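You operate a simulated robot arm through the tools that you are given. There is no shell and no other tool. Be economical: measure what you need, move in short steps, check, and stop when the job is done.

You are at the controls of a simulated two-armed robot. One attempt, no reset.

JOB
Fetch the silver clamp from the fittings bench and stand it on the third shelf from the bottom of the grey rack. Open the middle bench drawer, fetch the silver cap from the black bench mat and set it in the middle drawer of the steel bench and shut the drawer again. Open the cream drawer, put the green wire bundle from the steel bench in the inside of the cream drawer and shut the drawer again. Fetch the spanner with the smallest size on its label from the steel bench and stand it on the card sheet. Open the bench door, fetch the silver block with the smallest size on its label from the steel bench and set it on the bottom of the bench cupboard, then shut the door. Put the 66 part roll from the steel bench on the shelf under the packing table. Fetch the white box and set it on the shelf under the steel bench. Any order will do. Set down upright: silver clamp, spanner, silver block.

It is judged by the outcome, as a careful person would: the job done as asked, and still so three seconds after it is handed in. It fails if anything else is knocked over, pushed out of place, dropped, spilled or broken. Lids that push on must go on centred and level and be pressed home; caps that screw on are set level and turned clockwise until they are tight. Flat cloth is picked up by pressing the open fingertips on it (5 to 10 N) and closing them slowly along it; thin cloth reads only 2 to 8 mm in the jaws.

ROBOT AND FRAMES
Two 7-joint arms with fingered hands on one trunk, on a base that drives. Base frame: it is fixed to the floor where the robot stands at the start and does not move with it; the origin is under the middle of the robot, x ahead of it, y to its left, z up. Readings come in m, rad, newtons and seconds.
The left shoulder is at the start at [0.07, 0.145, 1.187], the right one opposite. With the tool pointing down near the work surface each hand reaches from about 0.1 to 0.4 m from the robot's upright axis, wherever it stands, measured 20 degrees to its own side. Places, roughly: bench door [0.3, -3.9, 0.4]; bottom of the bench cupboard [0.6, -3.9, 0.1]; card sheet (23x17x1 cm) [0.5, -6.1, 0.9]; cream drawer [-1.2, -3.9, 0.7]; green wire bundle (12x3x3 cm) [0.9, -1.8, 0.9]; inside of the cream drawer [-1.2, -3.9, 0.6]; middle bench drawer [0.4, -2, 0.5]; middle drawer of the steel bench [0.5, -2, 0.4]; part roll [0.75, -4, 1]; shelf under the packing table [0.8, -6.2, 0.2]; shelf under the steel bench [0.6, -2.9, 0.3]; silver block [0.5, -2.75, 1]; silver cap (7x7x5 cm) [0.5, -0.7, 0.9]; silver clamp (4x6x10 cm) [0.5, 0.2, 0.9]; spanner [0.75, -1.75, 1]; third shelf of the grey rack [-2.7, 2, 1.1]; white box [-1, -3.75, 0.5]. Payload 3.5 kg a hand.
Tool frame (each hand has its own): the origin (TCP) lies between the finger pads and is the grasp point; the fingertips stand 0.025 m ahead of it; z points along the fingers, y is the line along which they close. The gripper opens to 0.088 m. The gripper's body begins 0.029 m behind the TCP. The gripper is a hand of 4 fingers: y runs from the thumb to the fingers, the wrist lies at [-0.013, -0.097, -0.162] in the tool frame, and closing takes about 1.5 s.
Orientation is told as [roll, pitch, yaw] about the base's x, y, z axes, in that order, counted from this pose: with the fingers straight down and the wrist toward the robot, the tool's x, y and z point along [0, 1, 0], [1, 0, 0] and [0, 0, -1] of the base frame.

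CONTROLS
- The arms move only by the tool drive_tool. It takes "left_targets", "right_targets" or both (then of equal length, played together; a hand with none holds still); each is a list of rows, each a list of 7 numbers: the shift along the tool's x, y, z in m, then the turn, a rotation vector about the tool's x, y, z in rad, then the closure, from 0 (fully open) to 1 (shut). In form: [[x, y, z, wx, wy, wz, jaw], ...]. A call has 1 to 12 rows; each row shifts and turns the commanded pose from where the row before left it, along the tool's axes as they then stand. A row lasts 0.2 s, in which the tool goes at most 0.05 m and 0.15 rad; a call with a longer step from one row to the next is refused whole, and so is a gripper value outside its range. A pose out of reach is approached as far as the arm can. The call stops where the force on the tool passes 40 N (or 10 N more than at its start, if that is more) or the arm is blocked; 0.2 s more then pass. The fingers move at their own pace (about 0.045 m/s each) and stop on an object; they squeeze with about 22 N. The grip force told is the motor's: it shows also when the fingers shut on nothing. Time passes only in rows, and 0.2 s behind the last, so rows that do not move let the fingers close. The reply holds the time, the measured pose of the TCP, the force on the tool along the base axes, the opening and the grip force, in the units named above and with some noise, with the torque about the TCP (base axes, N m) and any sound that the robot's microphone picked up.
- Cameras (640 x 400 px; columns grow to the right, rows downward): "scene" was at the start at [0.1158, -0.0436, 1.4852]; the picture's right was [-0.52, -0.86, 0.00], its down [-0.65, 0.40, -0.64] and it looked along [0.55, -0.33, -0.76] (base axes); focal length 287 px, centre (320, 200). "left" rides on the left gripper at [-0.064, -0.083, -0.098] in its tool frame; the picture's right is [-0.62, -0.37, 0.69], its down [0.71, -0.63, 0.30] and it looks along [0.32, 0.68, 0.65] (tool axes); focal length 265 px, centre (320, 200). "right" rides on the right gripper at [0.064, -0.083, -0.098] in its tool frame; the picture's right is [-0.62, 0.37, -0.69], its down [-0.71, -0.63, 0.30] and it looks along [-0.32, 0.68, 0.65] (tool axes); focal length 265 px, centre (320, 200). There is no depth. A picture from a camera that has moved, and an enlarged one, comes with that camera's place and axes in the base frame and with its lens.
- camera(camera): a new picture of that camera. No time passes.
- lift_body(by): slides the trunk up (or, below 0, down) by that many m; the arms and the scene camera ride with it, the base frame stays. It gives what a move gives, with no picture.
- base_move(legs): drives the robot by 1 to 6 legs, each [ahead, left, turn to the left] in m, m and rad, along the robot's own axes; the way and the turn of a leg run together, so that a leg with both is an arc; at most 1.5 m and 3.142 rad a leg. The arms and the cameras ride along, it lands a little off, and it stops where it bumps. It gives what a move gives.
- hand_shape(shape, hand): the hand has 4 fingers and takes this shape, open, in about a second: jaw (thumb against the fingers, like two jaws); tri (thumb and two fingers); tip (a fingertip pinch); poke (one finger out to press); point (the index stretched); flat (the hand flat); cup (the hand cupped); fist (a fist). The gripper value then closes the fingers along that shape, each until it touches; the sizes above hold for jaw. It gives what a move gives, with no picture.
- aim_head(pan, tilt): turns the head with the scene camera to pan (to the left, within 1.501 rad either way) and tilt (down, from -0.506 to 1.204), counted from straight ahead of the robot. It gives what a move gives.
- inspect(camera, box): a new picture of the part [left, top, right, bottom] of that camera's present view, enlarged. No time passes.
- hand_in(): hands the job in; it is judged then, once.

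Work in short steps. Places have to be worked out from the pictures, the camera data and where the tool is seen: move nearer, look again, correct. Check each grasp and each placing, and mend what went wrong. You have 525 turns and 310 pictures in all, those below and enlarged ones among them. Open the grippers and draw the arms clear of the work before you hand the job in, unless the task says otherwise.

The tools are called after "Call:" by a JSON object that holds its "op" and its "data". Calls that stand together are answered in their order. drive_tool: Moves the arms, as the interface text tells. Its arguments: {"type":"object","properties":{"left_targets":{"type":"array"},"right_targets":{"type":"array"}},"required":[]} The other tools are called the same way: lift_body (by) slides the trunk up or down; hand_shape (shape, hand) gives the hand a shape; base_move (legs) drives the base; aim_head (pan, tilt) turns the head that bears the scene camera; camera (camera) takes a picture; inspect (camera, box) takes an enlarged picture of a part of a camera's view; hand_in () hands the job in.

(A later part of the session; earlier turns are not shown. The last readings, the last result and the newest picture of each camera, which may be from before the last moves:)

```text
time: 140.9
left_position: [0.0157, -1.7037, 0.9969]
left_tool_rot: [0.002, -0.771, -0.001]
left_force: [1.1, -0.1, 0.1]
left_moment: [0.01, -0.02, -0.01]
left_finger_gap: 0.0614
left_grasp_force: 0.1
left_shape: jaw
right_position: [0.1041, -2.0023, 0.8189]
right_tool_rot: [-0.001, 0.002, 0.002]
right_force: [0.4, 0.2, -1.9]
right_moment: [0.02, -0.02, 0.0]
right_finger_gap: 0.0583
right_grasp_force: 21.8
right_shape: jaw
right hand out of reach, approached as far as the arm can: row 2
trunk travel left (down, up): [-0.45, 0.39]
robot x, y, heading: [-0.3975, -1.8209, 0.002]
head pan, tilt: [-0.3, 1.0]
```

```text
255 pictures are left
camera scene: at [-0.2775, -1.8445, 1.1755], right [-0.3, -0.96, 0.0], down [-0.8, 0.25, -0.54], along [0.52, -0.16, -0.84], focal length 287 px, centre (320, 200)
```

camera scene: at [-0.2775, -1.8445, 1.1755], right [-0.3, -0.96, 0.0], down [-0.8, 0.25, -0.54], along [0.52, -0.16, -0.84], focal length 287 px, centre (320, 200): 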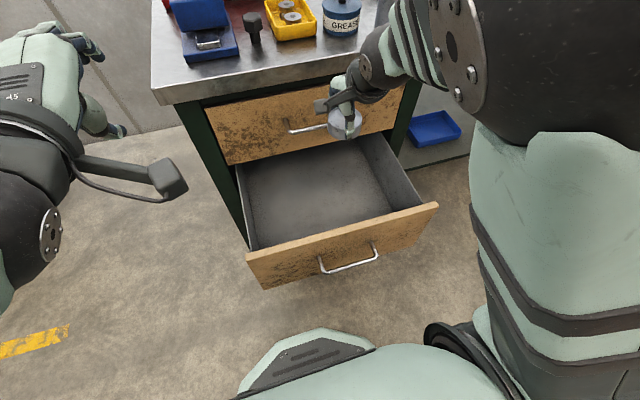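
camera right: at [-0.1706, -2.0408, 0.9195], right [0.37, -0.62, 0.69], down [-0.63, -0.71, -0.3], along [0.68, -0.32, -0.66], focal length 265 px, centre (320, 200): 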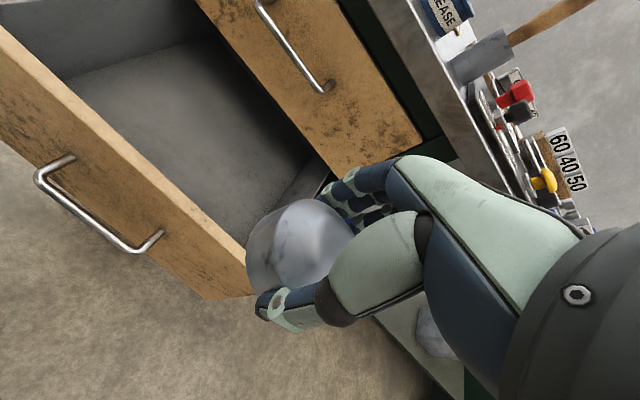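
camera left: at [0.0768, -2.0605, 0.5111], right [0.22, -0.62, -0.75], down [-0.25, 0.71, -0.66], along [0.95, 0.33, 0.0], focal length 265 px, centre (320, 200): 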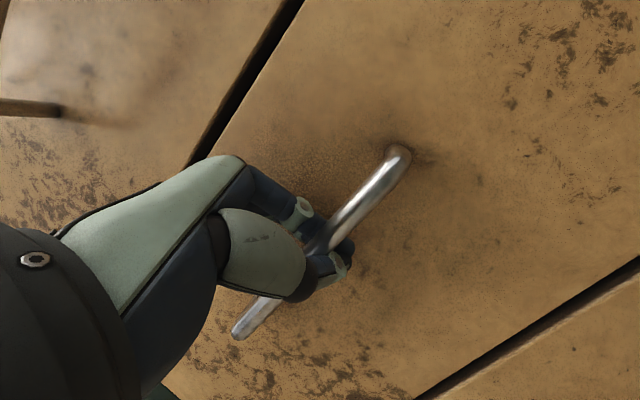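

Before lowering I'll pull back 3 cm to clear the bench edge, then lower the trunk 0.25.

Call:
{"op": "drive_tool", "data": {"right_targets": [[0, -0.03, 0, 0, 0, 0, 0.8]]}}

Call:
{"op": "lift_body", "data": {"by": -0.22}}

Call:
{"op": "camera", "data": {"camera": "right"}}

Call:
{"op": "camera", "data": {"camera": "scene"}}

```text
time: 141.3
left_position: [0.0141, -1.7038, 0.9969]
left_tool_rot: [0.0, -0.772, 0.0]
left_force: [-0.2, 0.8, -0.1]
left_moment: [0.01, -0.02, -0.02]
left_finger_gap: 0.0612
left_grasp_force: 0.0
left_shape: jaw
right_position: [0.074, -2.0024, 0.8195]
right_tool_rot: [-0.003, 0.001, 0.001]
right_force: [0.6, 0.5, -0.6]
right_moment: [-0.02, -0.04, 0.01]
right_finger_gap: 0.0581
right_grasp_force: 22.0
right_shape: jaw
trunk travel left (down, up): [-0.45, 0.39]
robot x, y, heading: [-0.396, -1.82, 0.001]
head pan, tilt: [-0.3, 1.0]
```

```text
time: 143.6
left_position: [0.0157, -1.7038, 0.7769]
left_tool_rot: [0.0, -0.771, 0.001]
left_force: [-1.6, -0.4, 0.8]
left_moment: [-0.03, -0.04, -0.01]
left_finger_gap: 0.0612
left_grasp_force: 0.2
left_shape: jaw
right_position: [0.0739, -2.0015, 0.5992]
right_tool_rot: [0.001, 0.004, 0.002]
right_force: [-0.8, 1.0, -0.4]
right_moment: [-0.01, 0.02, -0.01]
right_finger_gap: 0.0585
right_grasp_force: 21.7
right_shape: jaw
trunk travel left (down, up): [-0.23, 0.61]
robot x, y, heading: [-0.395, -1.819, 0.0]
head pan, tilt: [-0.3, 1.0]
```

```text
254 pictures are left
camera right: at [-0.009, -1.9376, 0.6978], right [0.37, -0.62, 0.69], down [-0.63, -0.72, -0.3], along [0.68, -0.32, -0.66], focal length 265 px, centre (320, 200)
```

right: 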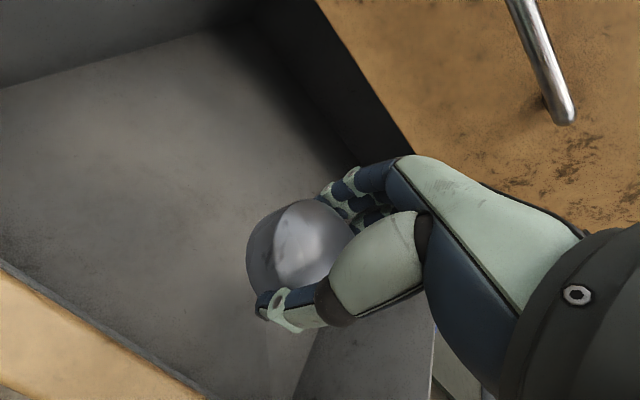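

```text
253 pictures are left
camera scene: at [-0.2788, -1.8436, 0.9557], right [-0.29, -0.96, 0.0], down [-0.8, 0.25, -0.54], along [0.52, -0.16, -0.84], focal length 287 px, centre (320, 200)
```

scene: 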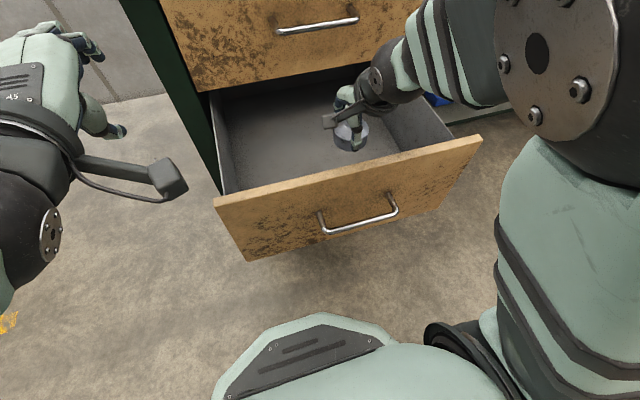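

There is plenty of room, with the forearm coming over the right. I'll move forward 2 cm and down 9 cm.

Call:
{"op": "drive_tool", "data": {"right_targets": [[0.02, 0.02, 0.02, 0, 0, 0, 0.8], [0, 0, 0.035, 0, 0, 0, 0.8], [0, 0, 0.035, 0, 0, 0, 0.8], [0, 0, 0, 0, 0, 0, 0.8]]}}

Call:
{"op": "camera", "data": {"camera": "scene"}}

Call:
{"op": "camera", "data": {"camera": "right"}}

```text
time: 144.6
left_position: [0.015, -1.7031, 0.7774]
left_tool_rot: [-0.001, -0.771, 0.0]
left_force: [0.1, -0.4, -0.2]
left_moment: [0.0, 0.01, 0.03]
left_finger_gap: 0.0615
left_grasp_force: 0.0
left_shape: jaw
right_position: [0.0924, -1.9832, 0.5112]
right_tool_rot: [0.0, 0.003, 0.001]
right_force: [-0.4, -0.4, -0.1]
right_moment: [0.01, -0.01, -0.01]
right_finger_gap: 0.0584
right_grasp_force: 22.1
right_shape: jaw
trunk travel left (down, up): [-0.23, 0.61]
robot x, y, heading: [-0.3921, -1.8184, -0.0]
head pan, tilt: [-0.3, 1.0]
```

```text
252 pictures are left
camera scene: at [-0.2787, -1.8435, 0.9556], right [-0.29, -0.96, 0.0], down [-0.8, 0.25, -0.54], along [0.52, -0.16, -0.84], focal length 287 px, centre (320, 200)
```

scene: 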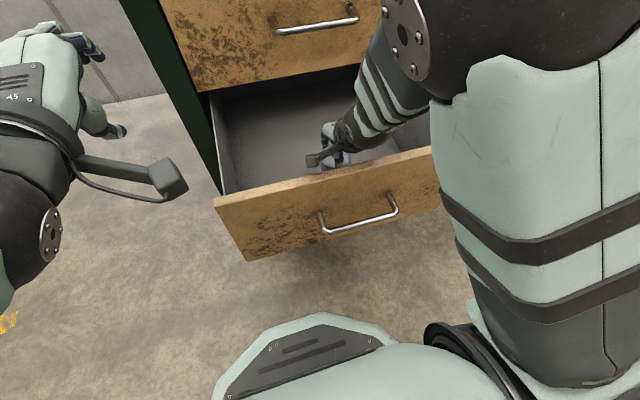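

```text
251 pictures are left
camera right: at [0.0096, -1.9185, 0.609], right [0.37, -0.62, 0.69], down [-0.63, -0.72, -0.3], along [0.68, -0.32, -0.66], focal length 265 px, centre (320, 200)
```

right: 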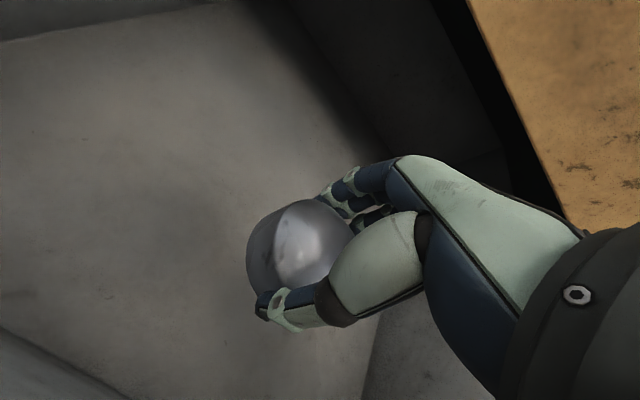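

Still free. Going further down in small steps, watching force.

Call:
{"op": "drive_tool", "data": {"right_targets": [[0, 0, 0.015, 0, 0, 0, 0.8], [0, 0, 0.01, 0, 0, 0, 0.8], [0, 0, 0.008, 0, 0, 0, 0.8], [0, 0, 0, 0, 0, 0, 0.8]]}}

```text
time: 145.6
left_position: [0.0155, -1.7029, 0.7769]
left_tool_rot: [-0.001, -0.773, 0.0]
left_force: [-0.5, 0.0, 0.4]
left_moment: [0.02, 0.03, 0.01]
left_finger_gap: 0.0611
left_grasp_force: 0.1
left_shape: jaw
right_position: [0.0933, -1.9817, 0.4757]
right_tool_rot: [0.0, 0.002, 0.001]
right_force: [0.3, 0.2, -1.0]
right_moment: [0.04, 0.01, 0.0]
right_finger_gap: 0.0583
right_grasp_force: 22.2
right_shape: jaw
trunk travel left (down, up): [-0.23, 0.61]
robot x, y, heading: [-0.3935, -1.8202, -0.004]
head pan, tilt: [-0.3, 1.0]
```

Call:
{"op": "drive_tool", "data": {"right_targets": [[0, 0, 0.008, 0, 0, 0, 0.8], [0, 0, 0.006, 0, 0, 0, 0.8], [0, 0, 0.006, 0, 0, 0, 0.8], [0, 0, 0, 0, 0, 0, 0.8]]}}

Call:
{"op": "camera", "data": {"camera": "right"}}

```text
time: 146.6
left_position: [0.015, -1.7029, 0.7768]
left_tool_rot: [0.001, -0.771, 0.001]
left_force: [-0.8, -0.3, -0.3]
left_moment: [0.02, -0.01, -0.01]
left_finger_gap: 0.0616
left_grasp_force: 0.0
left_shape: jaw
right_position: [0.0943, -1.9821, 0.455]
right_tool_rot: [0.0, 0.004, 0.002]
right_force: [-0.7, -0.3, -1.3]
right_moment: [0.0, -0.03, -0.01]
right_finger_gap: 0.0582
right_grasp_force: 21.6
right_shape: jaw
trunk travel left (down, up): [-0.23, 0.61]
robot x, y, heading: [-0.3956, -1.8195, 0.001]
head pan, tilt: [-0.3, 1.0]
```

```text
250 pictures are left
camera right: at [0.0108, -1.9184, 0.5545], right [0.37, -0.62, 0.69], down [-0.63, -0.72, -0.3], along [0.68, -0.32, -0.66], focal length 265 px, centre (320, 200)
```

right: 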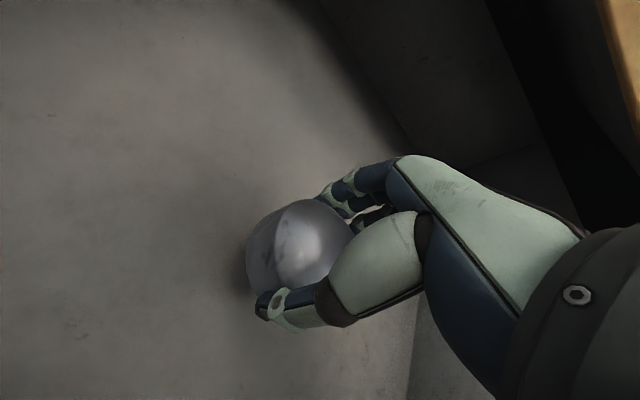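

A contact shadow is appearing. I'll continue down with small steps.

Call:
{"op": "drive_tool", "data": {"right_targets": [[0, 0, 0.006, 0, 0, 0, 0.8], [0, 0, 0.006, 0, 0, 0, 0.8], [0, 0, 0, 0, 0, 0, 0.8]]}}

Call:
{"op": "drive_tool", "data": {"right_targets": [[0, 0, 0.005, 0, 0, 0, 0.8], [0, 0, 0.005, 0, 0, 0, 0.8], [0, 0, 0, 0, 0, 0, 0.8]]}}

```text
time: 147.4
left_position: [0.0158, -1.7026, 0.7767]
left_tool_rot: [0.0, -0.771, -0.001]
left_force: [-0.3, -0.5, -0.9]
left_moment: [-0.03, -0.02, 0.01]
left_finger_gap: 0.0612
left_grasp_force: 0.1
left_shape: jaw
right_position: [0.0937, -1.9826, 0.4434]
right_tool_rot: [0.0, 0.004, 0.001]
right_force: [0.4, 0.3, -1.2]
right_moment: [0.03, 0.0, -0.02]
right_finger_gap: 0.0584
right_grasp_force: 22.4
right_shape: jaw
trunk travel left (down, up): [-0.23, 0.61]
robot x, y, heading: [-0.3999, -1.8197, 0.003]
head pan, tilt: [-0.3, 1.0]
```

```text
time: 148.2
left_position: [0.0157, -1.703, 0.777]
left_tool_rot: [0.003, -0.771, 0.0]
left_force: [0.5, -0.3, -0.2]
left_moment: [0.0, -0.01, -0.02]
left_finger_gap: 0.0613
left_grasp_force: 0.1
left_shape: jaw
right_position: [0.0944, -1.9804, 0.4344]
right_tool_rot: [0.0, 0.003, 0.001]
right_force: [0.7, -0.2, -0.9]
right_moment: [-0.03, 0.02, 0.02]
right_finger_gap: 0.0582
right_grasp_force: 21.9
right_shape: jaw
trunk travel left (down, up): [-0.23, 0.61]
robot x, y, heading: [-0.3964, -1.8173, -0.0]
head pan, tilt: [-0.3, 1.0]
```

Call:
{"op": "drive_tool", "data": {"right_targets": [[0, 0, 0.005, 0, 0, 0, 0.8], [0, 0, 0.005, 0, 0, 0, 0.8], [0, 0, 0, 0, 0, 0, 0.8]]}}

Call:
{"op": "camera", "data": {"camera": "right"}}

Call:
{"op": "camera", "data": {"camera": "scene"}}

```text
time: 149.0
left_position: [0.0161, -1.7035, 0.7774]
left_tool_rot: [0.001, -0.773, 0.001]
left_force: [0.1, 0.1, -0.1]
left_moment: [-0.02, -0.04, 0.01]
left_finger_gap: 0.0612
left_grasp_force: 0.0
left_shape: jaw
right_position: [0.0941, -1.9815, 0.4227]
right_tool_rot: [0.0, 0.003, 0.001]
right_force: [0.0, -0.8, -1.4]
right_moment: [-0.01, -0.02, -0.01]
right_finger_gap: 0.0582
right_grasp_force: 22.1
right_shape: jaw
trunk travel left (down, up): [-0.23, 0.61]
robot x, y, heading: [-0.3948, -1.8173, 0.002]
head pan, tilt: [-0.3, 1.0]
```

```text
249 pictures are left
camera right: at [0.011, -1.9178, 0.5221], right [0.37, -0.62, 0.69], down [-0.63, -0.72, -0.3], along [0.68, -0.32, -0.66], focal length 265 px, centre (320, 200)
```

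right: 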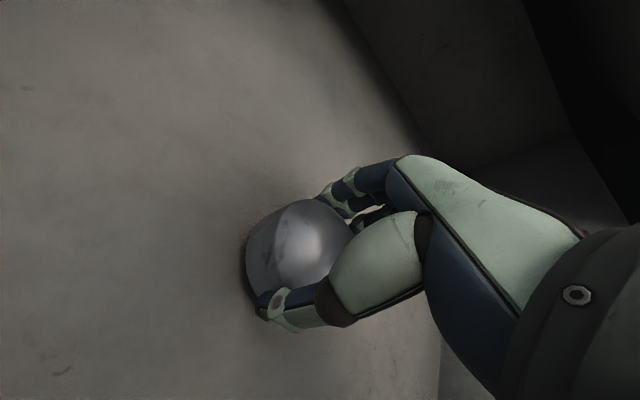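

```text
248 pictures are left
camera scene: at [-0.2787, -1.8435, 0.9556], right [-0.3, -0.96, 0.0], down [-0.8, 0.25, -0.54], along [0.52, -0.16, -0.84], focal length 287 px, centre (320, 200)
```

scene: 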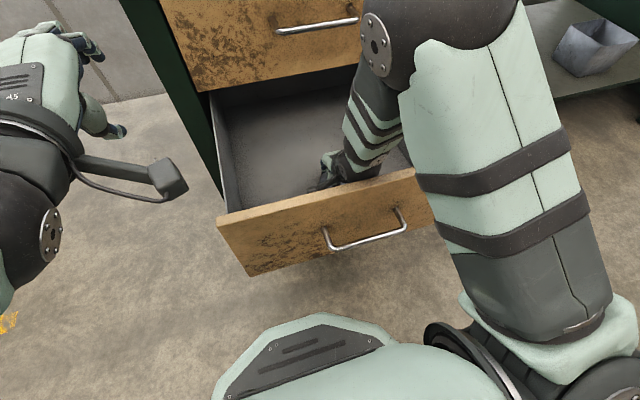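

The wrist is nudging the drawer's front panel outward slightly. I'll move 3 cm further in, then continue down.

Call:
{"op": "drive_tool", "data": {"right_targets": [[0, 0.03, 0, 0, 0, 0, 0.8], [0, 0, 0.005, 0, 0, 0, 0.8], [0, 0, 0.005, 0, 0, 0, 0.8], [0, 0, 0, 0, 0, 0, 0.8]]}}

Call:
{"op": "camera", "data": {"camera": "right"}}

```text
time: 150.0
left_position: [0.0164, -1.7029, 0.7765]
left_tool_rot: [-0.001, -0.771, -0.001]
left_force: [0.3, 0.5, -0.1]
left_moment: [-0.01, 0.03, 0.02]
left_finger_gap: 0.0615
left_grasp_force: 0.1
left_shape: jaw
right_position: [0.1231, -1.9824, 0.4127]
right_tool_rot: [-0.002, 0.002, 0.003]
right_force: [-0.1, -0.3, -1.3]
right_moment: [-0.03, 0.03, 0.03]
right_finger_gap: 0.0583
right_grasp_force: 22.6
right_shape: jaw
trunk travel left (down, up): [-0.23, 0.61]
robot x, y, heading: [-0.3972, -1.8213, -0.004]
head pan, tilt: [-0.3, 1.0]
```

```text
247 pictures are left
camera right: at [0.041, -1.918, 0.5126], right [0.37, -0.62, 0.69], down [-0.63, -0.72, -0.3], along [0.68, -0.32, -0.66], focal length 265 px, centre (320, 200)
```

right: 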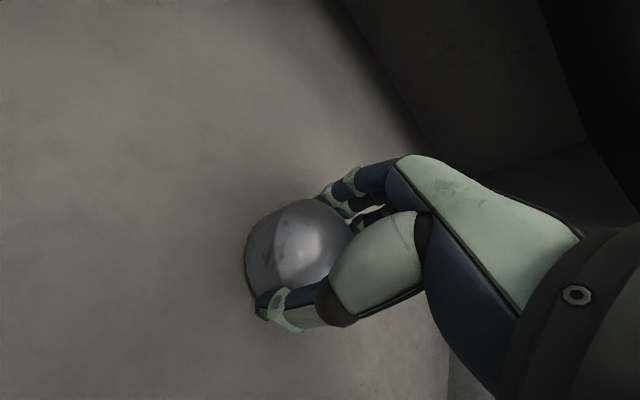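

Call:
{"op": "drive_tool", "data": {"right_targets": [[0, 0, 0.005, 0, 0, 0, 0.8], [0, 0, 0.004, 0, 0, 0, 0.8], [0, 0, 0, 0, 0, 0, 0.8]]}}

Call:
{"op": "drive_tool", "data": {"right_targets": [[0, 0, 0.004, 0, 0, 0, 0.8], [0, 0, 0.004, 0, 0, 0, 0.8], [0, 0, 0, 0, 0, 0, 0.8]]}}

Call:
{"op": "camera", "data": {"camera": "scene"}}

```text
time: 150.8
left_position: [0.014, -1.7022, 0.7773]
left_tool_rot: [-0.001, -0.774, -0.001]
left_force: [0.6, 0.5, -0.3]
left_moment: [0.0, -0.03, -0.01]
left_finger_gap: 0.0612
left_grasp_force: 0.1
left_shape: jaw
right_position: [0.1243, -1.9832, 0.4087]
right_tool_rot: [0.0, -0.004, 0.001]
right_force: [-0.4, -1.0, 18.5]
right_moment: [-0.05, 0.02, 0.01]
right_finger_gap: 0.0577
right_grasp_force: 22.4
right_shape: jaw
trunk travel left (down, up): [-0.23, 0.61]
robot x, y, heading: [-0.3951, -1.8183, 0.001]
head pan, tilt: [-0.3, 1.0]
```

```text
time: 151.6
left_position: [0.0118, -1.7026, 0.7789]
left_tool_rot: [-0.001, -0.776, 0.003]
left_force: [-0.1, 0.3, 0.6]
left_moment: [0.01, 0.01, -0.02]
left_finger_gap: 0.0614
left_grasp_force: 0.1
left_shape: jaw
right_position: [0.1243, -1.9824, 0.4024]
right_tool_rot: [-0.001, -0.01, 0.002]
right_force: [1.0, -2.2, 35.6]
right_moment: [-0.11, -0.01, 0.0]
right_finger_gap: 0.0565
right_grasp_force: 22.0
right_shape: jaw
trunk travel left (down, up): [-0.23, 0.61]
robot x, y, heading: [-0.396, -1.8224, -0.001]
head pan, tilt: [-0.3, 1.0]
```

```text
246 pictures are left
camera scene: at [-0.2824, -1.8424, 0.9563], right [-0.29, -0.96, 0.0], down [-0.8, 0.25, -0.54], along [0.52, -0.16, -0.84], focal length 287 px, centre (320, 200)
```

scene: 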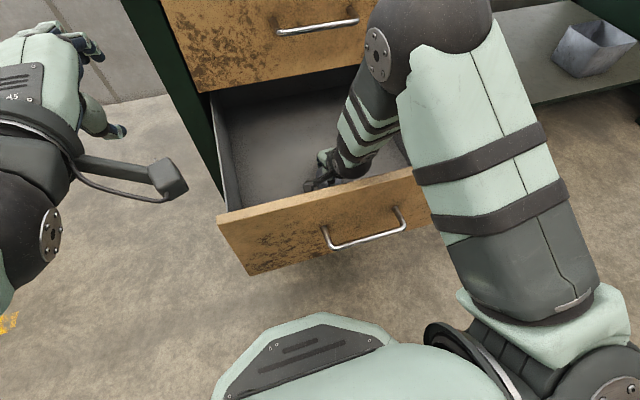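

The cap is on the drawer floor (contact at z≈0.41). I'll ease up 6 mm, open, and raise.

Call:
{"op": "drive_tool", "data": {"right_targets": [[0, 0, -0.007, 0, 0, 0, 0.8], [0, 0, 0, 0, 0, 0, 0.3], [0, 0, 0, 0, 0, 0, 0.05], [0, 0, 0, 0, 0, 0, 0.05], [0, 0, -0.03, 0, 0, 0, 0.05], [0, 0, -0.03, 0, 0, 0, 0.05], [0, 0, -0.04, 0, 0, 0, 0.05]]}}

Call:
{"op": "camera", "data": {"camera": "right"}}

```text
time: 153.2
left_position: [0.0164, -1.7023, 0.7782]
left_tool_rot: [0.001, -0.771, 0.001]
left_force: [-0.5, 0.0, -0.1]
left_moment: [0.02, 0.0, -0.01]
left_finger_gap: 0.0611
left_grasp_force: 0.1
left_shape: jaw
right_position: [0.1227, -1.9815, 0.504]
right_tool_rot: [-0.001, 0.003, 0.002]
right_force: [-0.8, -0.1, 0.2]
right_moment: [-0.01, -0.01, 0.02]
right_finger_gap: 0.0835
right_grasp_force: 0.0
right_shape: jaw
trunk travel left (down, up): [-0.23, 0.61]
robot x, y, heading: [-0.3984, -1.8201, 0.003]
head pan, tilt: [-0.3, 1.0]
```

```text
245 pictures are left
camera right: at [0.0401, -1.9162, 0.6023], right [0.37, -0.62, 0.69], down [-0.63, -0.72, -0.3], along [0.68, -0.32, -0.66], focal length 265 px, centre (320, 200)
```

right: 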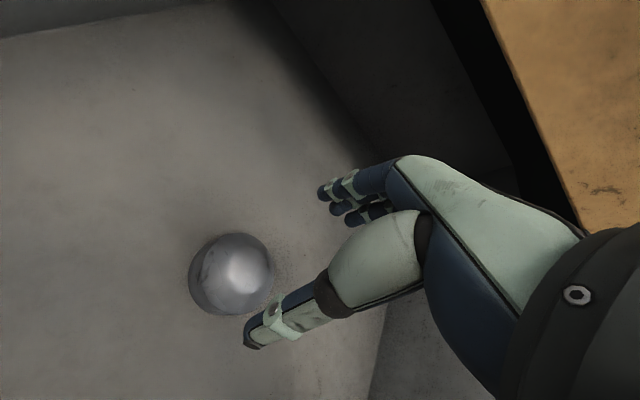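

The cap rests in the drawer. I'll raise the right hand out, easing back to miss the upper handle.

Call:
{"op": "drive_tool", "data": {"right_targets": [[0, 0, -0.04, 0, 0, 0, 0.05], [0, -0.03, -0.035, 0, 0, 0, 0.05], [0, -0.03, -0.035, 0, 0, 0, 0.05], [0, -0.03, -0.035, 0, 0, 0, 0.05], [0, -0.03, -0.035, 0, 0, 0, 0.05], [0, -0.04, -0.02, 0, 0, 0, 0.05], [-0.03, -0.035, 0, 0, 0, 0, 0.05], [-0.03, -0.035, 0, 0, 0, 0, 0.05], [-0.03, -0.035, 0, 0, 0, 0, 0.05]]}}

Call:
{"op": "camera", "data": {"camera": "scene"}}

```text
time: 155.2
left_position: [0.0151, -1.703, 0.7777]
left_tool_rot: [0.0, -0.773, -0.001]
left_force: [-0.6, 1.3, 0.3]
left_moment: [-0.04, 0.0, 0.02]
left_finger_gap: 0.0613
left_grasp_force: 0.1
left_shape: jaw
right_position: [-0.0858, -2.0202, 0.6947]
right_tool_rot: [0.001, 0.004, 0.001]
right_force: [-0.3, 0.7, -0.3]
right_moment: [0.0, -0.05, -0.03]
right_finger_gap: 0.0832
right_grasp_force: 0.1
right_shape: jaw
right hand out of reach, approached as far as the arm can: row 8, 9
trunk travel left (down, up): [-0.23, 0.61]
robot x, y, heading: [-0.3954, -1.8187, 0.001]
head pan, tilt: [-0.3, 1.0]
```

```text
244 pictures are left
camera scene: at [-0.2788, -1.8437, 0.9556], right [-0.3, -0.96, 0.0], down [-0.8, 0.25, -0.54], along [0.52, -0.16, -0.84], focal length 287 px, centre (320, 200)
```

scene: 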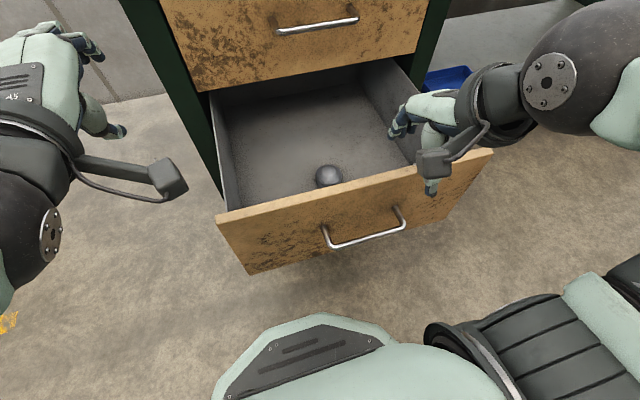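

Cap is in. To shut the drawer I'll back off, then push the face with the backs of the right fingers above the handle; first the left arm is retracted.

Call:
{"op": "base_move", "data": {"legs": [[-0.27, 0, 0]]}}

Call:
{"op": "drive_tool", "data": {"left_targets": [[0, -0.03, -0.03, 0, 0, 0, 0.3], [0, -0.03, -0.03, 0, 0, 0, 0.3], [0, -0.03, -0.03, 0, 0, 0, 0.3], [0, -0.03, -0.03, 0, 0, 0, 0.3]], "right_targets": [[0.02, 0.03, 0.033, 0, 0, 0, 0.4], [0.02, 0.03, 0.033, 0, 0, 0, 0.7], [0.02, 0.03, 0.033, 0, 0, 0, 1], [0.02, 0.02, 0.034, 0, 0, 0, 1]]}}

Call:
{"op": "aim_head", "data": {"pan": 0.0, "tilt": 0.75}}

Call:
{"op": "camera", "data": {"camera": "scene"}}

```text
time: 157.2
left_position: [-0.2608, -1.7023, 0.7771]
left_tool_rot: [-0.002, -0.771, 0.0]
left_force: [-0.5, 0.7, -0.3]
left_moment: [-0.03, 0.03, -0.02]
left_finger_gap: 0.0611
left_grasp_force: 0.1
left_shape: jaw
right_position: [-0.3621, -2.021, 0.6949]
right_tool_rot: [0.0, 0.003, 0.002]
right_force: [-0.5, 0.2, 0.4]
right_moment: [0.02, -0.03, 0.0]
right_finger_gap: 0.0833
right_grasp_force: 0.0
right_shape: jaw
trunk travel left (down, up): [-0.23, 0.61]
robot x, y, heading: [-0.6723, -1.819, 0.0]
head pan, tilt: [-0.3, 1.0]
```

```text
time: 158.2
left_position: [-0.2766, -1.7093, 0.7882]
left_tool_rot: [-0.003, -0.772, -0.001]
left_force: [0.1, -0.8, 0.0]
left_moment: [0.0, 0.0, 0.01]
left_finger_gap: 0.0611
left_grasp_force: 0.0
left_shape: jaw
left hand out of reach, approached as far as the arm can: row 1, 2, 3, 4
right_position: [-0.2474, -1.9379, 0.5631]
right_tool_rot: [0.001, 0.004, 0.0]
right_force: [-0.5, -0.4, 1.3]
right_moment: [0.01, 0.0, -0.02]
right_finger_gap: 0.0003
right_grasp_force: 0.0
right_shape: jaw
right hand out of reach, approached as far as the arm can: row 1
trunk travel left (down, up): [-0.23, 0.61]
robot x, y, heading: [-0.6666, -1.8237, 0.002]
head pan, tilt: [-0.3, 1.0]
```

```text
time: 159.0
left_position: [-0.2781, -1.7078, 0.7881]
left_tool_rot: [-0.001, -0.771, 0.0]
left_force: [-0.8, -0.4, -0.3]
left_moment: [0.04, 0.03, -0.02]
left_finger_gap: 0.0616
left_grasp_force: 0.0
left_shape: jaw
right_position: [-0.2477, -1.9384, 0.5639]
right_tool_rot: [0.001, 0.003, 0.003]
right_force: [-0.4, -0.7, 0.0]
right_moment: [-0.02, 0.01, -0.01]
right_finger_gap: 0.0
right_grasp_force: 22.3
right_shape: jaw
trunk travel left (down, up): [-0.23, 0.61]
robot x, y, heading: [-0.6707, -1.8185, -0.002]
head pan, tilt: [0.0, 0.75]
```

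```text
243 pictures are left
camera scene: at [-0.5381, -1.8232, 0.9747], right [0.0, -1.0, 0.0], down [-0.68, 0.0, -0.73], along [0.73, 0.0, -0.68], focal length 287 px, centre (320, 200)
```

scene: 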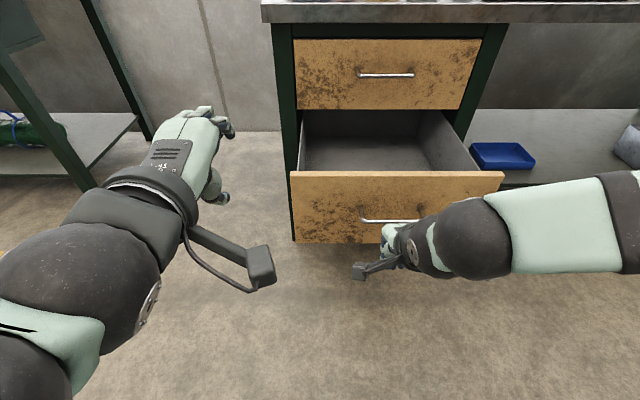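

I'll strafe left 0.12 so the left hand clears the bench end, then push forward in two stages.

Call:
{"op": "base_move", "data": {"legs": [[0, 0.12, 0], [0.3, 0, 0]]}}

Call:
{"op": "camera", "data": {"camera": "scene"}}

```text
time: 161.8
left_position: [0.0211, -1.5842, 0.7877]
left_tool_rot: [0.001, -0.77, 0.008]
left_force: [0.0, -0.6, 1.2]
left_moment: [0.01, -0.02, -0.02]
left_finger_gap: 0.0616
left_grasp_force: 0.1
left_shape: jaw
right_position: [0.0524, -1.8128, 0.564]
right_tool_rot: [0.0, 0.005, 0.011]
right_force: [-0.6, -0.2, 0.3]
right_moment: [0.01, -0.01, 0.0]
right_finger_gap: 0.0
right_grasp_force: 21.9
right_shape: jaw
trunk travel left (down, up): [-0.23, 0.61]
robot x, y, heading: [-0.3711, -1.7027, 0.01]
head pan, tilt: [0.0, 0.75]
```

```text
242 pictures are left
camera scene: at [-0.239, -1.7014, 0.9747], right [0.01, -1.0, 0.0], down [-0.68, -0.01, -0.73], along [0.73, 0.01, -0.68], focal length 287 px, centre (320, 200)
```

scene: 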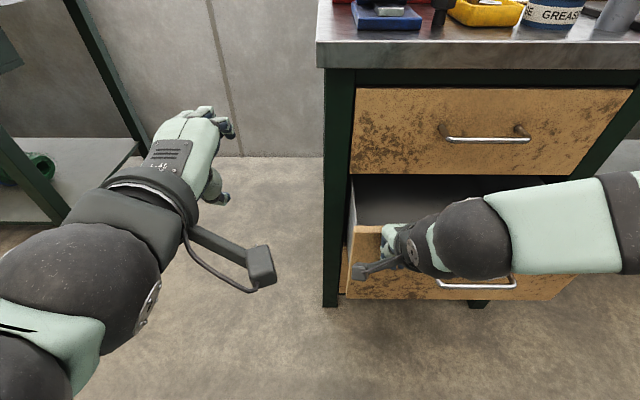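

The push works, but the hand is near the drawer's left end. I'll move it to the right and continue.

Call:
{"op": "drive_tool", "data": {"right_targets": [[0, -0.03, 0, 0, 0, 0, 1], [-0.045, 0, 0, 0, 0, 0, 1], [-0.045, 0, 0, 0, 0, 0, 1], [-0.03, 0, 0, 0, 0, 0, 1]]}}

Call:
{"op": "base_move", "data": {"legs": [[0.13, 0, -0.01]]}}

Call:
{"op": "camera", "data": {"camera": "scene"}}

```text
time: 162.8
left_position: [0.0202, -1.5838, 0.788]
left_tool_rot: [0.001, -0.771, 0.009]
left_force: [-0.8, 0.2, 0.2]
left_moment: [-0.06, -0.03, -0.02]
left_finger_gap: 0.0614
left_grasp_force: 0.0
left_shape: jaw
right_position: [0.0262, -1.9343, 0.5646]
right_tool_rot: [-0.002, 0.004, 0.012]
right_force: [-0.3, -0.9, -0.3]
right_moment: [-0.02, 0.0, -0.02]
right_finger_gap: 0.0
right_grasp_force: 21.5
right_shape: jaw
right hand out of reach, approached as far as the arm can: row 3
trunk travel left (down, up): [-0.23, 0.61]
robot x, y, heading: [-0.3732, -1.6988, 0.013]
head pan, tilt: [0.0, 0.75]
```

```text
time: 164.1
left_position: [0.1515, -1.5844, 0.7871]
left_tool_rot: [0.0, -0.77, 0.003]
left_force: [1.2, -0.4, 0.3]
left_moment: [-0.01, -0.01, -0.01]
left_finger_gap: 0.0614
left_grasp_force: 0.0
left_shape: jaw
right_position: [0.1548, -1.9353, 0.5661]
right_tool_rot: [0.0, 0.003, 0.007]
right_force: [0.3, 0.0, 0.8]
right_moment: [-0.02, 0.0, 0.0]
right_finger_gap: 0.0
right_grasp_force: 22.0
right_shape: jaw
trunk travel left (down, up): [-0.23, 0.61]
robot x, y, heading: [-0.2392, -1.6972, 0.006]
head pan, tilt: [0.0, 0.75]
```

```text
241 pictures are left
camera scene: at [-0.1092, -1.701, 0.9747], right [0.01, -1.0, 0.0], down [-0.68, 0.0, -0.73], along [0.73, 0.0, -0.68], focal length 287 px, centre (320, 200)
```

scene: 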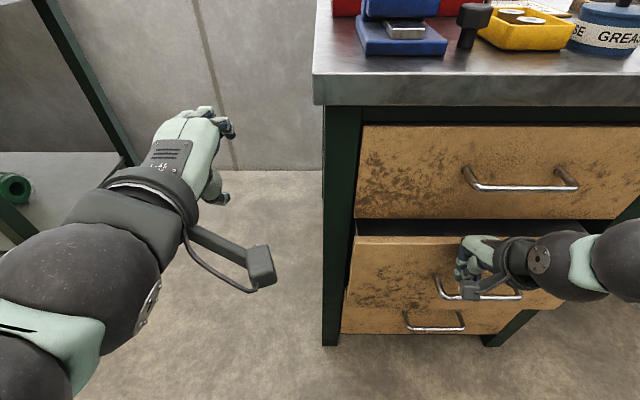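

About 5 cm remain. I'll push with the arm, which will stop on force.

Call:
{"op": "drive_tool", "data": {"right_targets": [[0, 0.02, 0, 0, 0, 0, 1], [0, 0.02, 0, 0, 0, 0, 1], [0, 0.02, 0, 0, 0, 0, 1], [0, 0.02, 0, 0, 0, 0, 1], [0, 0.01, 0, 0, 0, 0, 1]]}}

Call:
{"op": "camera", "data": {"camera": "scene"}}

```text
time: 164.9
left_position: [0.1491, -1.5846, 0.7873]
left_tool_rot: [0.002, -0.769, 0.004]
left_force: [0.1, -0.1, 0.3]
left_moment: [0.01, 0.04, -0.02]
left_finger_gap: 0.0615
left_grasp_force: 0.1
left_shape: jaw
right_position: [0.2076, -1.9345, 0.5655]
right_tool_rot: [-0.003, 0.014, 0.013]
right_force: [-8.2, 0.3, 2.4]
right_moment: [-0.1, -0.44, 0.0]
right_finger_gap: 0.0
right_grasp_force: 22.0
right_shape: jaw
trunk travel left (down, up): [-0.23, 0.61]
robot x, y, heading: [-0.2436, -1.6989, 0.006]
head pan, tilt: [0.0, 0.75]
stopped in row 4 (right hand): the force on the tool passed its limit at 54 N (the readings are from after the stop); the commanded pose is now the measured one
```

```text
240 pictures are left
camera scene: at [-0.1106, -1.701, 0.9749], right [0.0, -1.0, 0.0], down [-0.68, 0.0, -0.73], along [0.73, 0.0, -0.68], focal length 287 px, centre (320, 200)
```

scene: 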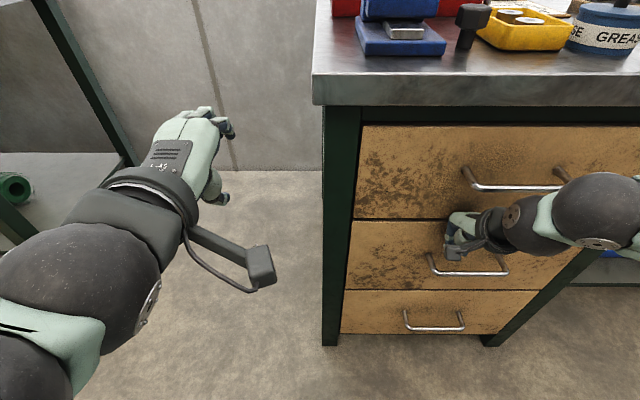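

The drawer is fully shut. I'll retract the right hand, back off, raise the trunk and straighten the left tool.

Call:
{"op": "drive_tool", "data": {"right_targets": [[0, -0.045, 0, 0, 0, 0, 0.6], [0, -0.045, 0, 0, 0, 0, 0]]}}

Call:
{"op": "base_move", "data": {"legs": [[-0.35, 0, 0]]}}

Call:
{"op": "lift_body", "data": {"by": 0.52}}

Call:
{"op": "drive_tool", "data": {"left_targets": [[0, 0, 0, 0.13, 0, 0, 0], [0, 0, 0, 0.13, 0, 0, 0], [0, 0, 0, 0.13, 0, 0, 0], [0, 0, 0, 0.13, 0, 0, 0], [0, 0, 0, 0.13, 0, 0, 0], [0, 0, 0, 0.12, 0, 0, 0]]}}

Call:
{"op": "aim_head", "data": {"pan": -0.1, "tilt": 0.55}}

Call:
{"op": "camera", "data": {"camera": "scene"}}

```text
time: 165.5
left_position: [0.1503, -1.5855, 0.7875]
left_tool_rot: [0.002, -0.769, 0.004]
left_force: [0.0, -0.1, -0.8]
left_moment: [-0.01, 0.0, -0.03]
left_finger_gap: 0.0614
left_grasp_force: 0.0
left_shape: jaw
right_position: [0.1463, -1.9428, 0.576]
right_tool_rot: [-0.001, 0.013, 0.011]
right_force: [-0.4, -0.7, 0.0]
right_moment: [-0.01, -0.02, 0.02]
right_finger_gap: 0.0289
right_grasp_force: 0.0
right_shape: jaw
right hand out of reach, approached as far as the arm can: row 2
trunk travel left (down, up): [-0.23, 0.61]
robot x, y, heading: [-0.2414, -1.6956, 0.001]
head pan, tilt: [0.0, 0.75]
```

```text
time: 167.8
left_position: [-0.203, -1.587, 0.7874]
left_tool_rot: [0.001, -0.77, 0.002]
left_force: [-0.1, 0.3, 0.5]
left_moment: [0.02, -0.01, 0.01]
left_finger_gap: 0.0611
left_grasp_force: 0.1
left_shape: jaw
right_position: [-0.2062, -1.9441, 0.5757]
right_tool_rot: [-0.004, 0.012, 0.01]
right_force: [0.7, 0.5, -0.2]
right_moment: [0.0, 0.0, 0.0]
right_finger_gap: 0.0876
right_grasp_force: 0.1
right_shape: jaw
trunk travel left (down, up): [-0.23, 0.61]
robot x, y, heading: [-0.5969, -1.6989, 0.007]
head pan, tilt: [0.0, 0.75]
```

```text
refused: 0.52 is not a number from -0.4 to 0.4
```

```text
time: 169.2
left_position: [-0.2022, -1.587, 0.7868]
left_tool_rot: [-0.001, 0.003, 0.002]
left_force: [0.0, 0.2, 0.7]
left_moment: [-0.01, -0.01, -0.01]
left_finger_gap: 0.0873
left_grasp_force: 0.1
left_shape: jaw
right_position: [-0.2056, -1.9435, 0.5753]
right_tool_rot: [-0.002, 0.011, 0.013]
right_force: [-0.2, -0.3, 0.1]
right_moment: [-0.03, -0.01, 0.01]
right_finger_gap: 0.0877
right_grasp_force: 0.0
right_shape: jaw
trunk travel left (down, up): [-0.23, 0.61]
robot x, y, heading: [-0.5936, -1.7015, 0.006]
head pan, tilt: [0.0, 0.75]
```

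```text
time: 169.9
left_position: [-0.2026, -1.5875, 0.7875]
left_tool_rot: [0.0, 0.001, 0.006]
left_force: [0.6, 0.1, 0.1]
left_moment: [0.02, 0.0, -0.02]
left_finger_gap: 0.0878
left_grasp_force: 0.1
left_shape: jaw
right_position: [-0.2072, -1.9436, 0.5753]
right_tool_rot: [-0.004, 0.013, 0.012]
right_force: [-0.9, -0.6, 1.1]
right_moment: [0.02, -0.02, -0.02]
right_finger_gap: 0.0877
right_grasp_force: 0.0
right_shape: jaw
trunk travel left (down, up): [-0.23, 0.61]
robot x, y, heading: [-0.5953, -1.7031, -0.001]
head pan, tilt: [-0.099, 0.55]
```

```text
239 pictures are left
camera scene: at [-0.4562, -1.7118, 0.9921], right [-0.09, -1.0, 0.0], down [-0.52, 0.05, -0.85], along [0.85, -0.08, -0.52], focal length 287 px, centre (320, 200)
```

scene: 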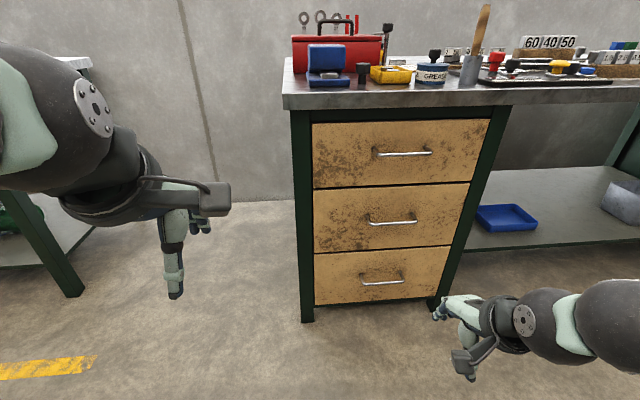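

All three drawers are shut. I'll raise the trunk fully and go to the bench's left end, facing -y.

Call:
{"op": "lift_body", "data": {"by": 0.4}}

Call:
{"op": "lift_body", "data": {"by": 0.15}}

Call:
{"op": "base_move", "data": {"legs": [[0, 0.45, 0], [0, 0, -1.57], [0, 0.6, 0]]}}

Call:
{"op": "aim_head", "data": {"pan": 0.3, "tilt": 0.7}}

Call:
{"op": "camera", "data": {"camera": "scene"}}

```text
time: 173.8
left_position: [-0.2015, -1.5869, 1.1876]
left_tool_rot: [-0.001, 0.0, 0.003]
left_force: [-0.5, 0.3, -0.3]
left_moment: [0.0, 0.01, -0.04]
left_finger_gap: 0.0879
left_grasp_force: 0.0
left_shape: jaw
right_position: [-0.2064, -1.944, 0.9758]
right_tool_rot: [-0.004, 0.012, 0.011]
right_force: [-0.1, -0.3, 0.3]
right_moment: [-0.03, 0.0, -0.01]
right_finger_gap: 0.0876
right_grasp_force: 0.0
right_shape: jaw
trunk travel left (down, up): [-0.63, 0.21]
robot x, y, heading: [-0.5933, -1.698, 0.003]
head pan, tilt: [-0.099, 0.55]
```

```text
time: 175.5
left_position: [-0.2013, -1.5876, 1.3376]
left_tool_rot: [0.0, 0.002, 0.004]
left_force: [0.0, -0.5, -0.5]
left_moment: [0.02, -0.03, 0.02]
left_finger_gap: 0.0874
left_grasp_force: 0.1
left_shape: jaw
right_position: [-0.2066, -1.9439, 1.1243]
right_tool_rot: [-0.002, 0.011, 0.01]
right_force: [0.5, -0.2, 0.6]
right_moment: [0.01, -0.01, -0.01]
right_finger_gap: 0.0875
right_grasp_force: 0.1
right_shape: jaw
trunk travel left (down, up): [-0.78, 0.06]
robot x, y, heading: [-0.5976, -1.7041, 0.004]
head pan, tilt: [-0.099, 0.55]
```

```text
time: 185.1
left_position: [0.1183, -1.6456, 1.3383]
left_tool_rot: [0.002, 0.001, -1.575]
left_force: [0.4, 0.3, 0.8]
left_moment: [0.0, 0.01, -0.01]
left_finger_gap: 0.0877
left_grasp_force: 0.1
left_shape: jaw
right_position: [-0.2372, -1.6386, 1.1241]
right_tool_rot: [-0.002, 0.012, -1.569]
right_force: [0.8, 0.5, 0.3]
right_moment: [-0.01, 0.02, -0.04]
right_finger_gap: 0.0877
right_grasp_force: 0.2
right_shape: jaw
trunk travel left (down, up): [-0.78, 0.06]
robot x, y, heading: [0.0094, -1.2508, -1.574]
head pan, tilt: [-0.099, 0.55]
```

```text
time: 186.0
left_position: [0.1208, -1.6463, 1.3376]
left_tool_rot: [0.001, 0.001, -1.575]
left_force: [0.1, -0.6, 0.6]
left_moment: [-0.01, 0.0, 0.01]
left_finger_gap: 0.0877
left_grasp_force: 0.1
left_shape: jaw
right_position: [-0.2364, -1.6382, 1.1242]
right_tool_rot: [-0.005, 0.012, -1.569]
right_force: [0.7, -0.1, 0.3]
right_moment: [-0.04, 0.01, -0.01]
right_finger_gap: 0.0878
right_grasp_force: 0.1
right_shape: jaw
trunk travel left (down, up): [-0.78, 0.06]
robot x, y, heading: [0.0085, -1.255, -1.572]
head pan, tilt: [0.3, 0.7]
```

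```text
238 pictures are left
camera scene: at [0.0351, -1.3872, 1.529], right [-0.96, -0.29, 0.0], down [-0.19, 0.62, -0.77], along [0.22, -0.73, -0.64], focal length 287 px, centre (320, 200)
```

scene: 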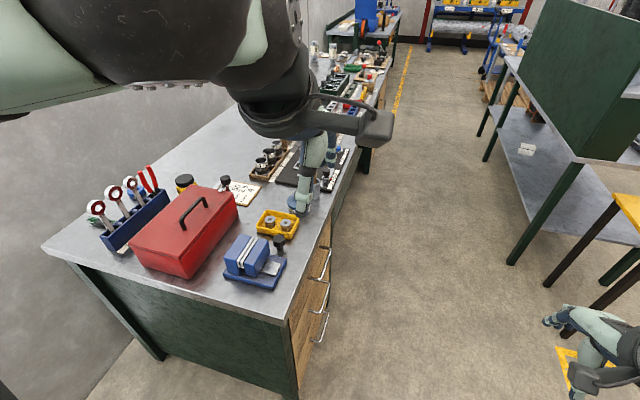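

I'm at the bench end. I'll strafe left 0.6 to face the spanner stand, then look closely at the labels.

Call:
{"op": "base_move", "data": {"legs": [[0, 0.55, 0]]}}

Call:
{"op": "aim_head", "data": {"pan": 0.2, "tilt": 0.75}}

Call:
{"op": "camera", "data": {"camera": "scene"}}

```text
time: 189.1
left_position: [0.6644, -1.6502, 1.3383]
left_tool_rot: [0.001, 0.001, -1.583]
left_force: [0.3, 0.2, 0.2]
left_moment: [-0.01, -0.02, 0.01]
left_finger_gap: 0.0872
left_grasp_force: 0.1
left_shape: jaw
right_position: [0.3083, -1.6411, 1.124]
right_tool_rot: [-0.001, 0.012, -1.575]
right_force: [0.0, 0.7, 0.5]
right_moment: [0.03, -0.02, 0.05]
right_finger_gap: 0.0875
right_grasp_force: 0.1
right_shape: jaw
trunk travel left (down, up): [-0.78, 0.06]
robot x, y, heading: [0.5598, -1.2522, -1.579]
head pan, tilt: [0.3, 0.7]
```

```text
time: 189.8
left_position: [0.6659, -1.6503, 1.3381]
left_tool_rot: [0.002, -0.001, -1.584]
left_force: [-0.2, 0.5, 0.1]
left_moment: [0.05, 0.0, -0.04]
left_finger_gap: 0.0878
left_grasp_force: 0.0
left_shape: jaw
right_position: [0.3097, -1.6407, 1.1259]
right_tool_rot: [-0.004, 0.013, -1.574]
right_force: [0.3, -0.1, 0.0]
right_moment: [0.02, -0.01, 0.0]
right_finger_gap: 0.0876
right_grasp_force: 0.0
right_shape: jaw
trunk travel left (down, up): [-0.78, 0.06]
robot x, y, heading: [0.5602, -1.2549, -1.576]
head pan, tilt: [0.201, 0.75]
```

```text
237 pictures are left
camera scene: at [0.5737, -1.3908, 1.5248], right [-0.98, -0.19, 0.0], down [-0.13, 0.67, -0.73], along [0.14, -0.72, -0.68], focal length 287 px, centre (320, 200)
```

scene: 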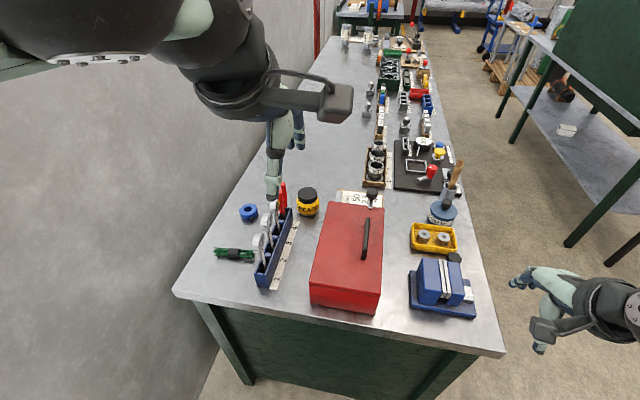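

Call:
{"op": "inspect", "data": {"camera": "scene", "box": [190, 160, 350, 300]}}

```text
2.86 times, centred on (270, 230) of scene
camera zoom: at [0.5737, -1.3908, 1.5248], right [-0.98, -0.19, 0.0], down [-0.13, 0.67, -0.73], along [0.14, -0.72, -0.68], focal length 820 px, centre (463, 114)
```

zoom: 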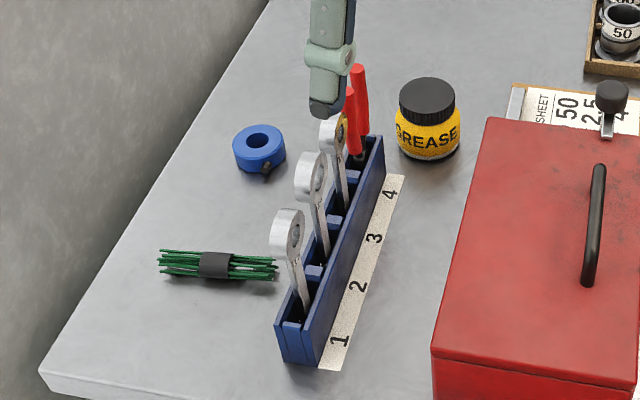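

Call:
{"op": "camera", "data": {"camera": "left"}}

```text
235 pictures are left
camera left: at [0.6028, -1.5662, 1.4362], right [-0.62, 0.38, -0.69], down [0.72, 0.62, -0.3], along [0.32, -0.69, -0.65], focal length 265 px, centre (320, 200)
```

left: 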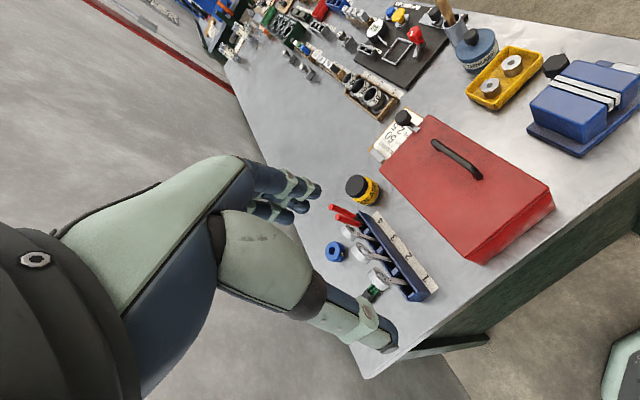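

Call:
{"op": "inspect", "data": {"camera": "scene", "box": [240, 190, 304, 240]}}

Call:
{"op": "inspect", "data": {"camera": "left", "box": [320, 190, 450, 310]}}

```text
8.00 times, centred on (272, 215) of scene
camera zoom: at [0.5737, -1.3908, 1.5248], right [-0.98, -0.19, 0.0], down [-0.13, 0.67, -0.73], along [0.14, -0.72, -0.68], focal length 2297 px, centre (704, 80)
```

zoom: 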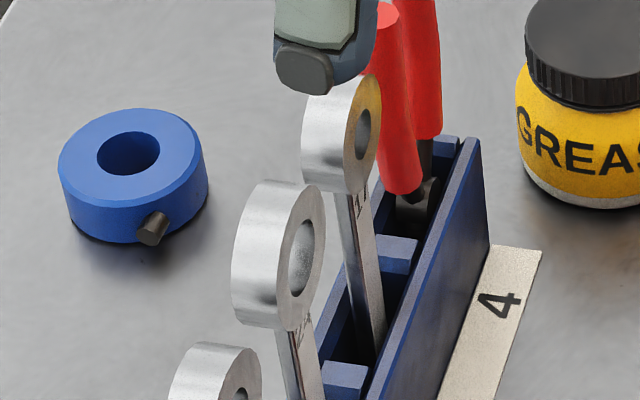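

```text
3.33 times, centred on (385, 250) of left
camera zoom: at [0.6028, -1.5662, 1.4362], right [-0.62, 0.38, -0.69], down [0.72, 0.62, -0.3], along [0.32, -0.69, -0.65], focal length 885 px, centre (103, 33)
```

zoom: 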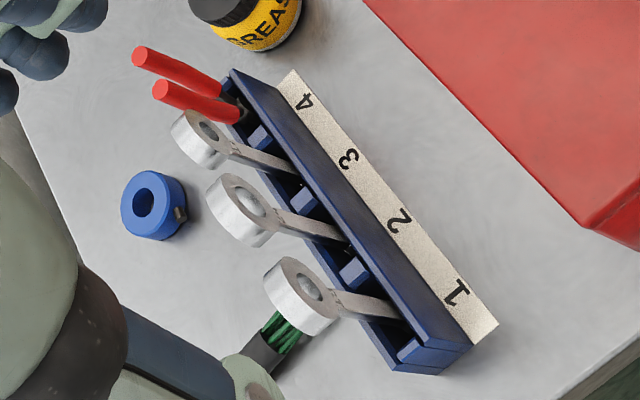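

The shafts carry engraved sizes, but the angle is too oblique. I'll strafe right and lower the trunk for a frontal view.

Call:
{"op": "base_move", "data": {"legs": [[0, -0.4, 0]]}}

Call:
{"op": "lift_body", "data": {"by": -0.15}}

Call:
{"op": "aim_head", "data": {"pan": 0.9, "tilt": 0.5}}

Call:
{"op": "camera", "data": {"camera": "scene"}}

```text
time: 192.3
left_position: [0.264, -1.647, 1.3378]
left_tool_rot: [-0.003, 0.001, -1.579]
left_force: [0.1, -0.5, 0.3]
left_moment: [-0.02, 0.03, -0.01]
left_finger_gap: 0.0877
left_grasp_force: 0.1
left_shape: jaw
right_position: [-0.0932, -1.6365, 1.1251]
right_tool_rot: [-0.005, 0.013, -1.57]
right_force: [-0.1, 0.1, -0.6]
right_moment: [-0.01, -0.03, 0.0]
right_finger_gap: 0.088
right_grasp_force: 0.1
right_shape: jaw
trunk travel left (down, up): [-0.78, 0.06]
robot x, y, heading: [0.1537, -1.2547, -1.582]
head pan, tilt: [0.201, 0.75]
```

```text
time: 194.1
left_position: [0.2607, -1.6462, 1.1875]
left_tool_rot: [-0.001, 0.001, -1.579]
left_force: [1.0, -0.5, 0.3]
left_moment: [-0.02, -0.01, 0.04]
left_finger_gap: 0.0876
left_grasp_force: 0.1
left_shape: jaw
right_position: [-0.0948, -1.6377, 0.9755]
right_tool_rot: [-0.006, 0.013, -1.572]
right_force: [0.0, -0.6, -0.4]
right_moment: [0.01, 0.04, 0.03]
right_finger_gap: 0.0876
right_grasp_force: 0.1
right_shape: jaw
trunk travel left (down, up): [-0.63, 0.21]
robot x, y, heading: [0.1532, -1.2522, -1.578]
head pan, tilt: [0.201, 0.75]
```

```text
time: 195.2
left_position: [0.262, -1.6463, 1.1874]
left_tool_rot: [0.0, 0.0, -1.577]
left_force: [-0.3, 0.4, -0.2]
left_moment: [0.01, -0.02, 0.03]
left_finger_gap: 0.0874
left_grasp_force: 0.1
left_shape: jaw
right_position: [-0.0954, -1.6379, 0.9751]
right_tool_rot: [-0.005, 0.012, -1.572]
right_force: [0.7, -0.1, 0.4]
right_moment: [0.03, -0.01, 0.01]
right_finger_gap: 0.0876
right_grasp_force: 0.0
right_shape: jaw
trunk travel left (down, up): [-0.63, 0.21]
robot x, y, heading: [0.1506, -1.2557, -1.576]
head pan, tilt: [0.901, 0.499]
```

```text
232 pictures are left
camera scene: at [0.2233, -1.3632, 1.3967], right [-0.63, -0.78, 0.0], down [-0.37, 0.3, -0.88], along [0.68, -0.55, -0.48], focal length 287 px, centre (320, 200)
```

scene: 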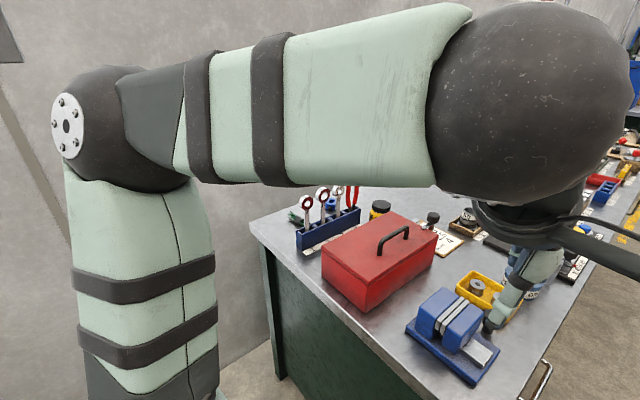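

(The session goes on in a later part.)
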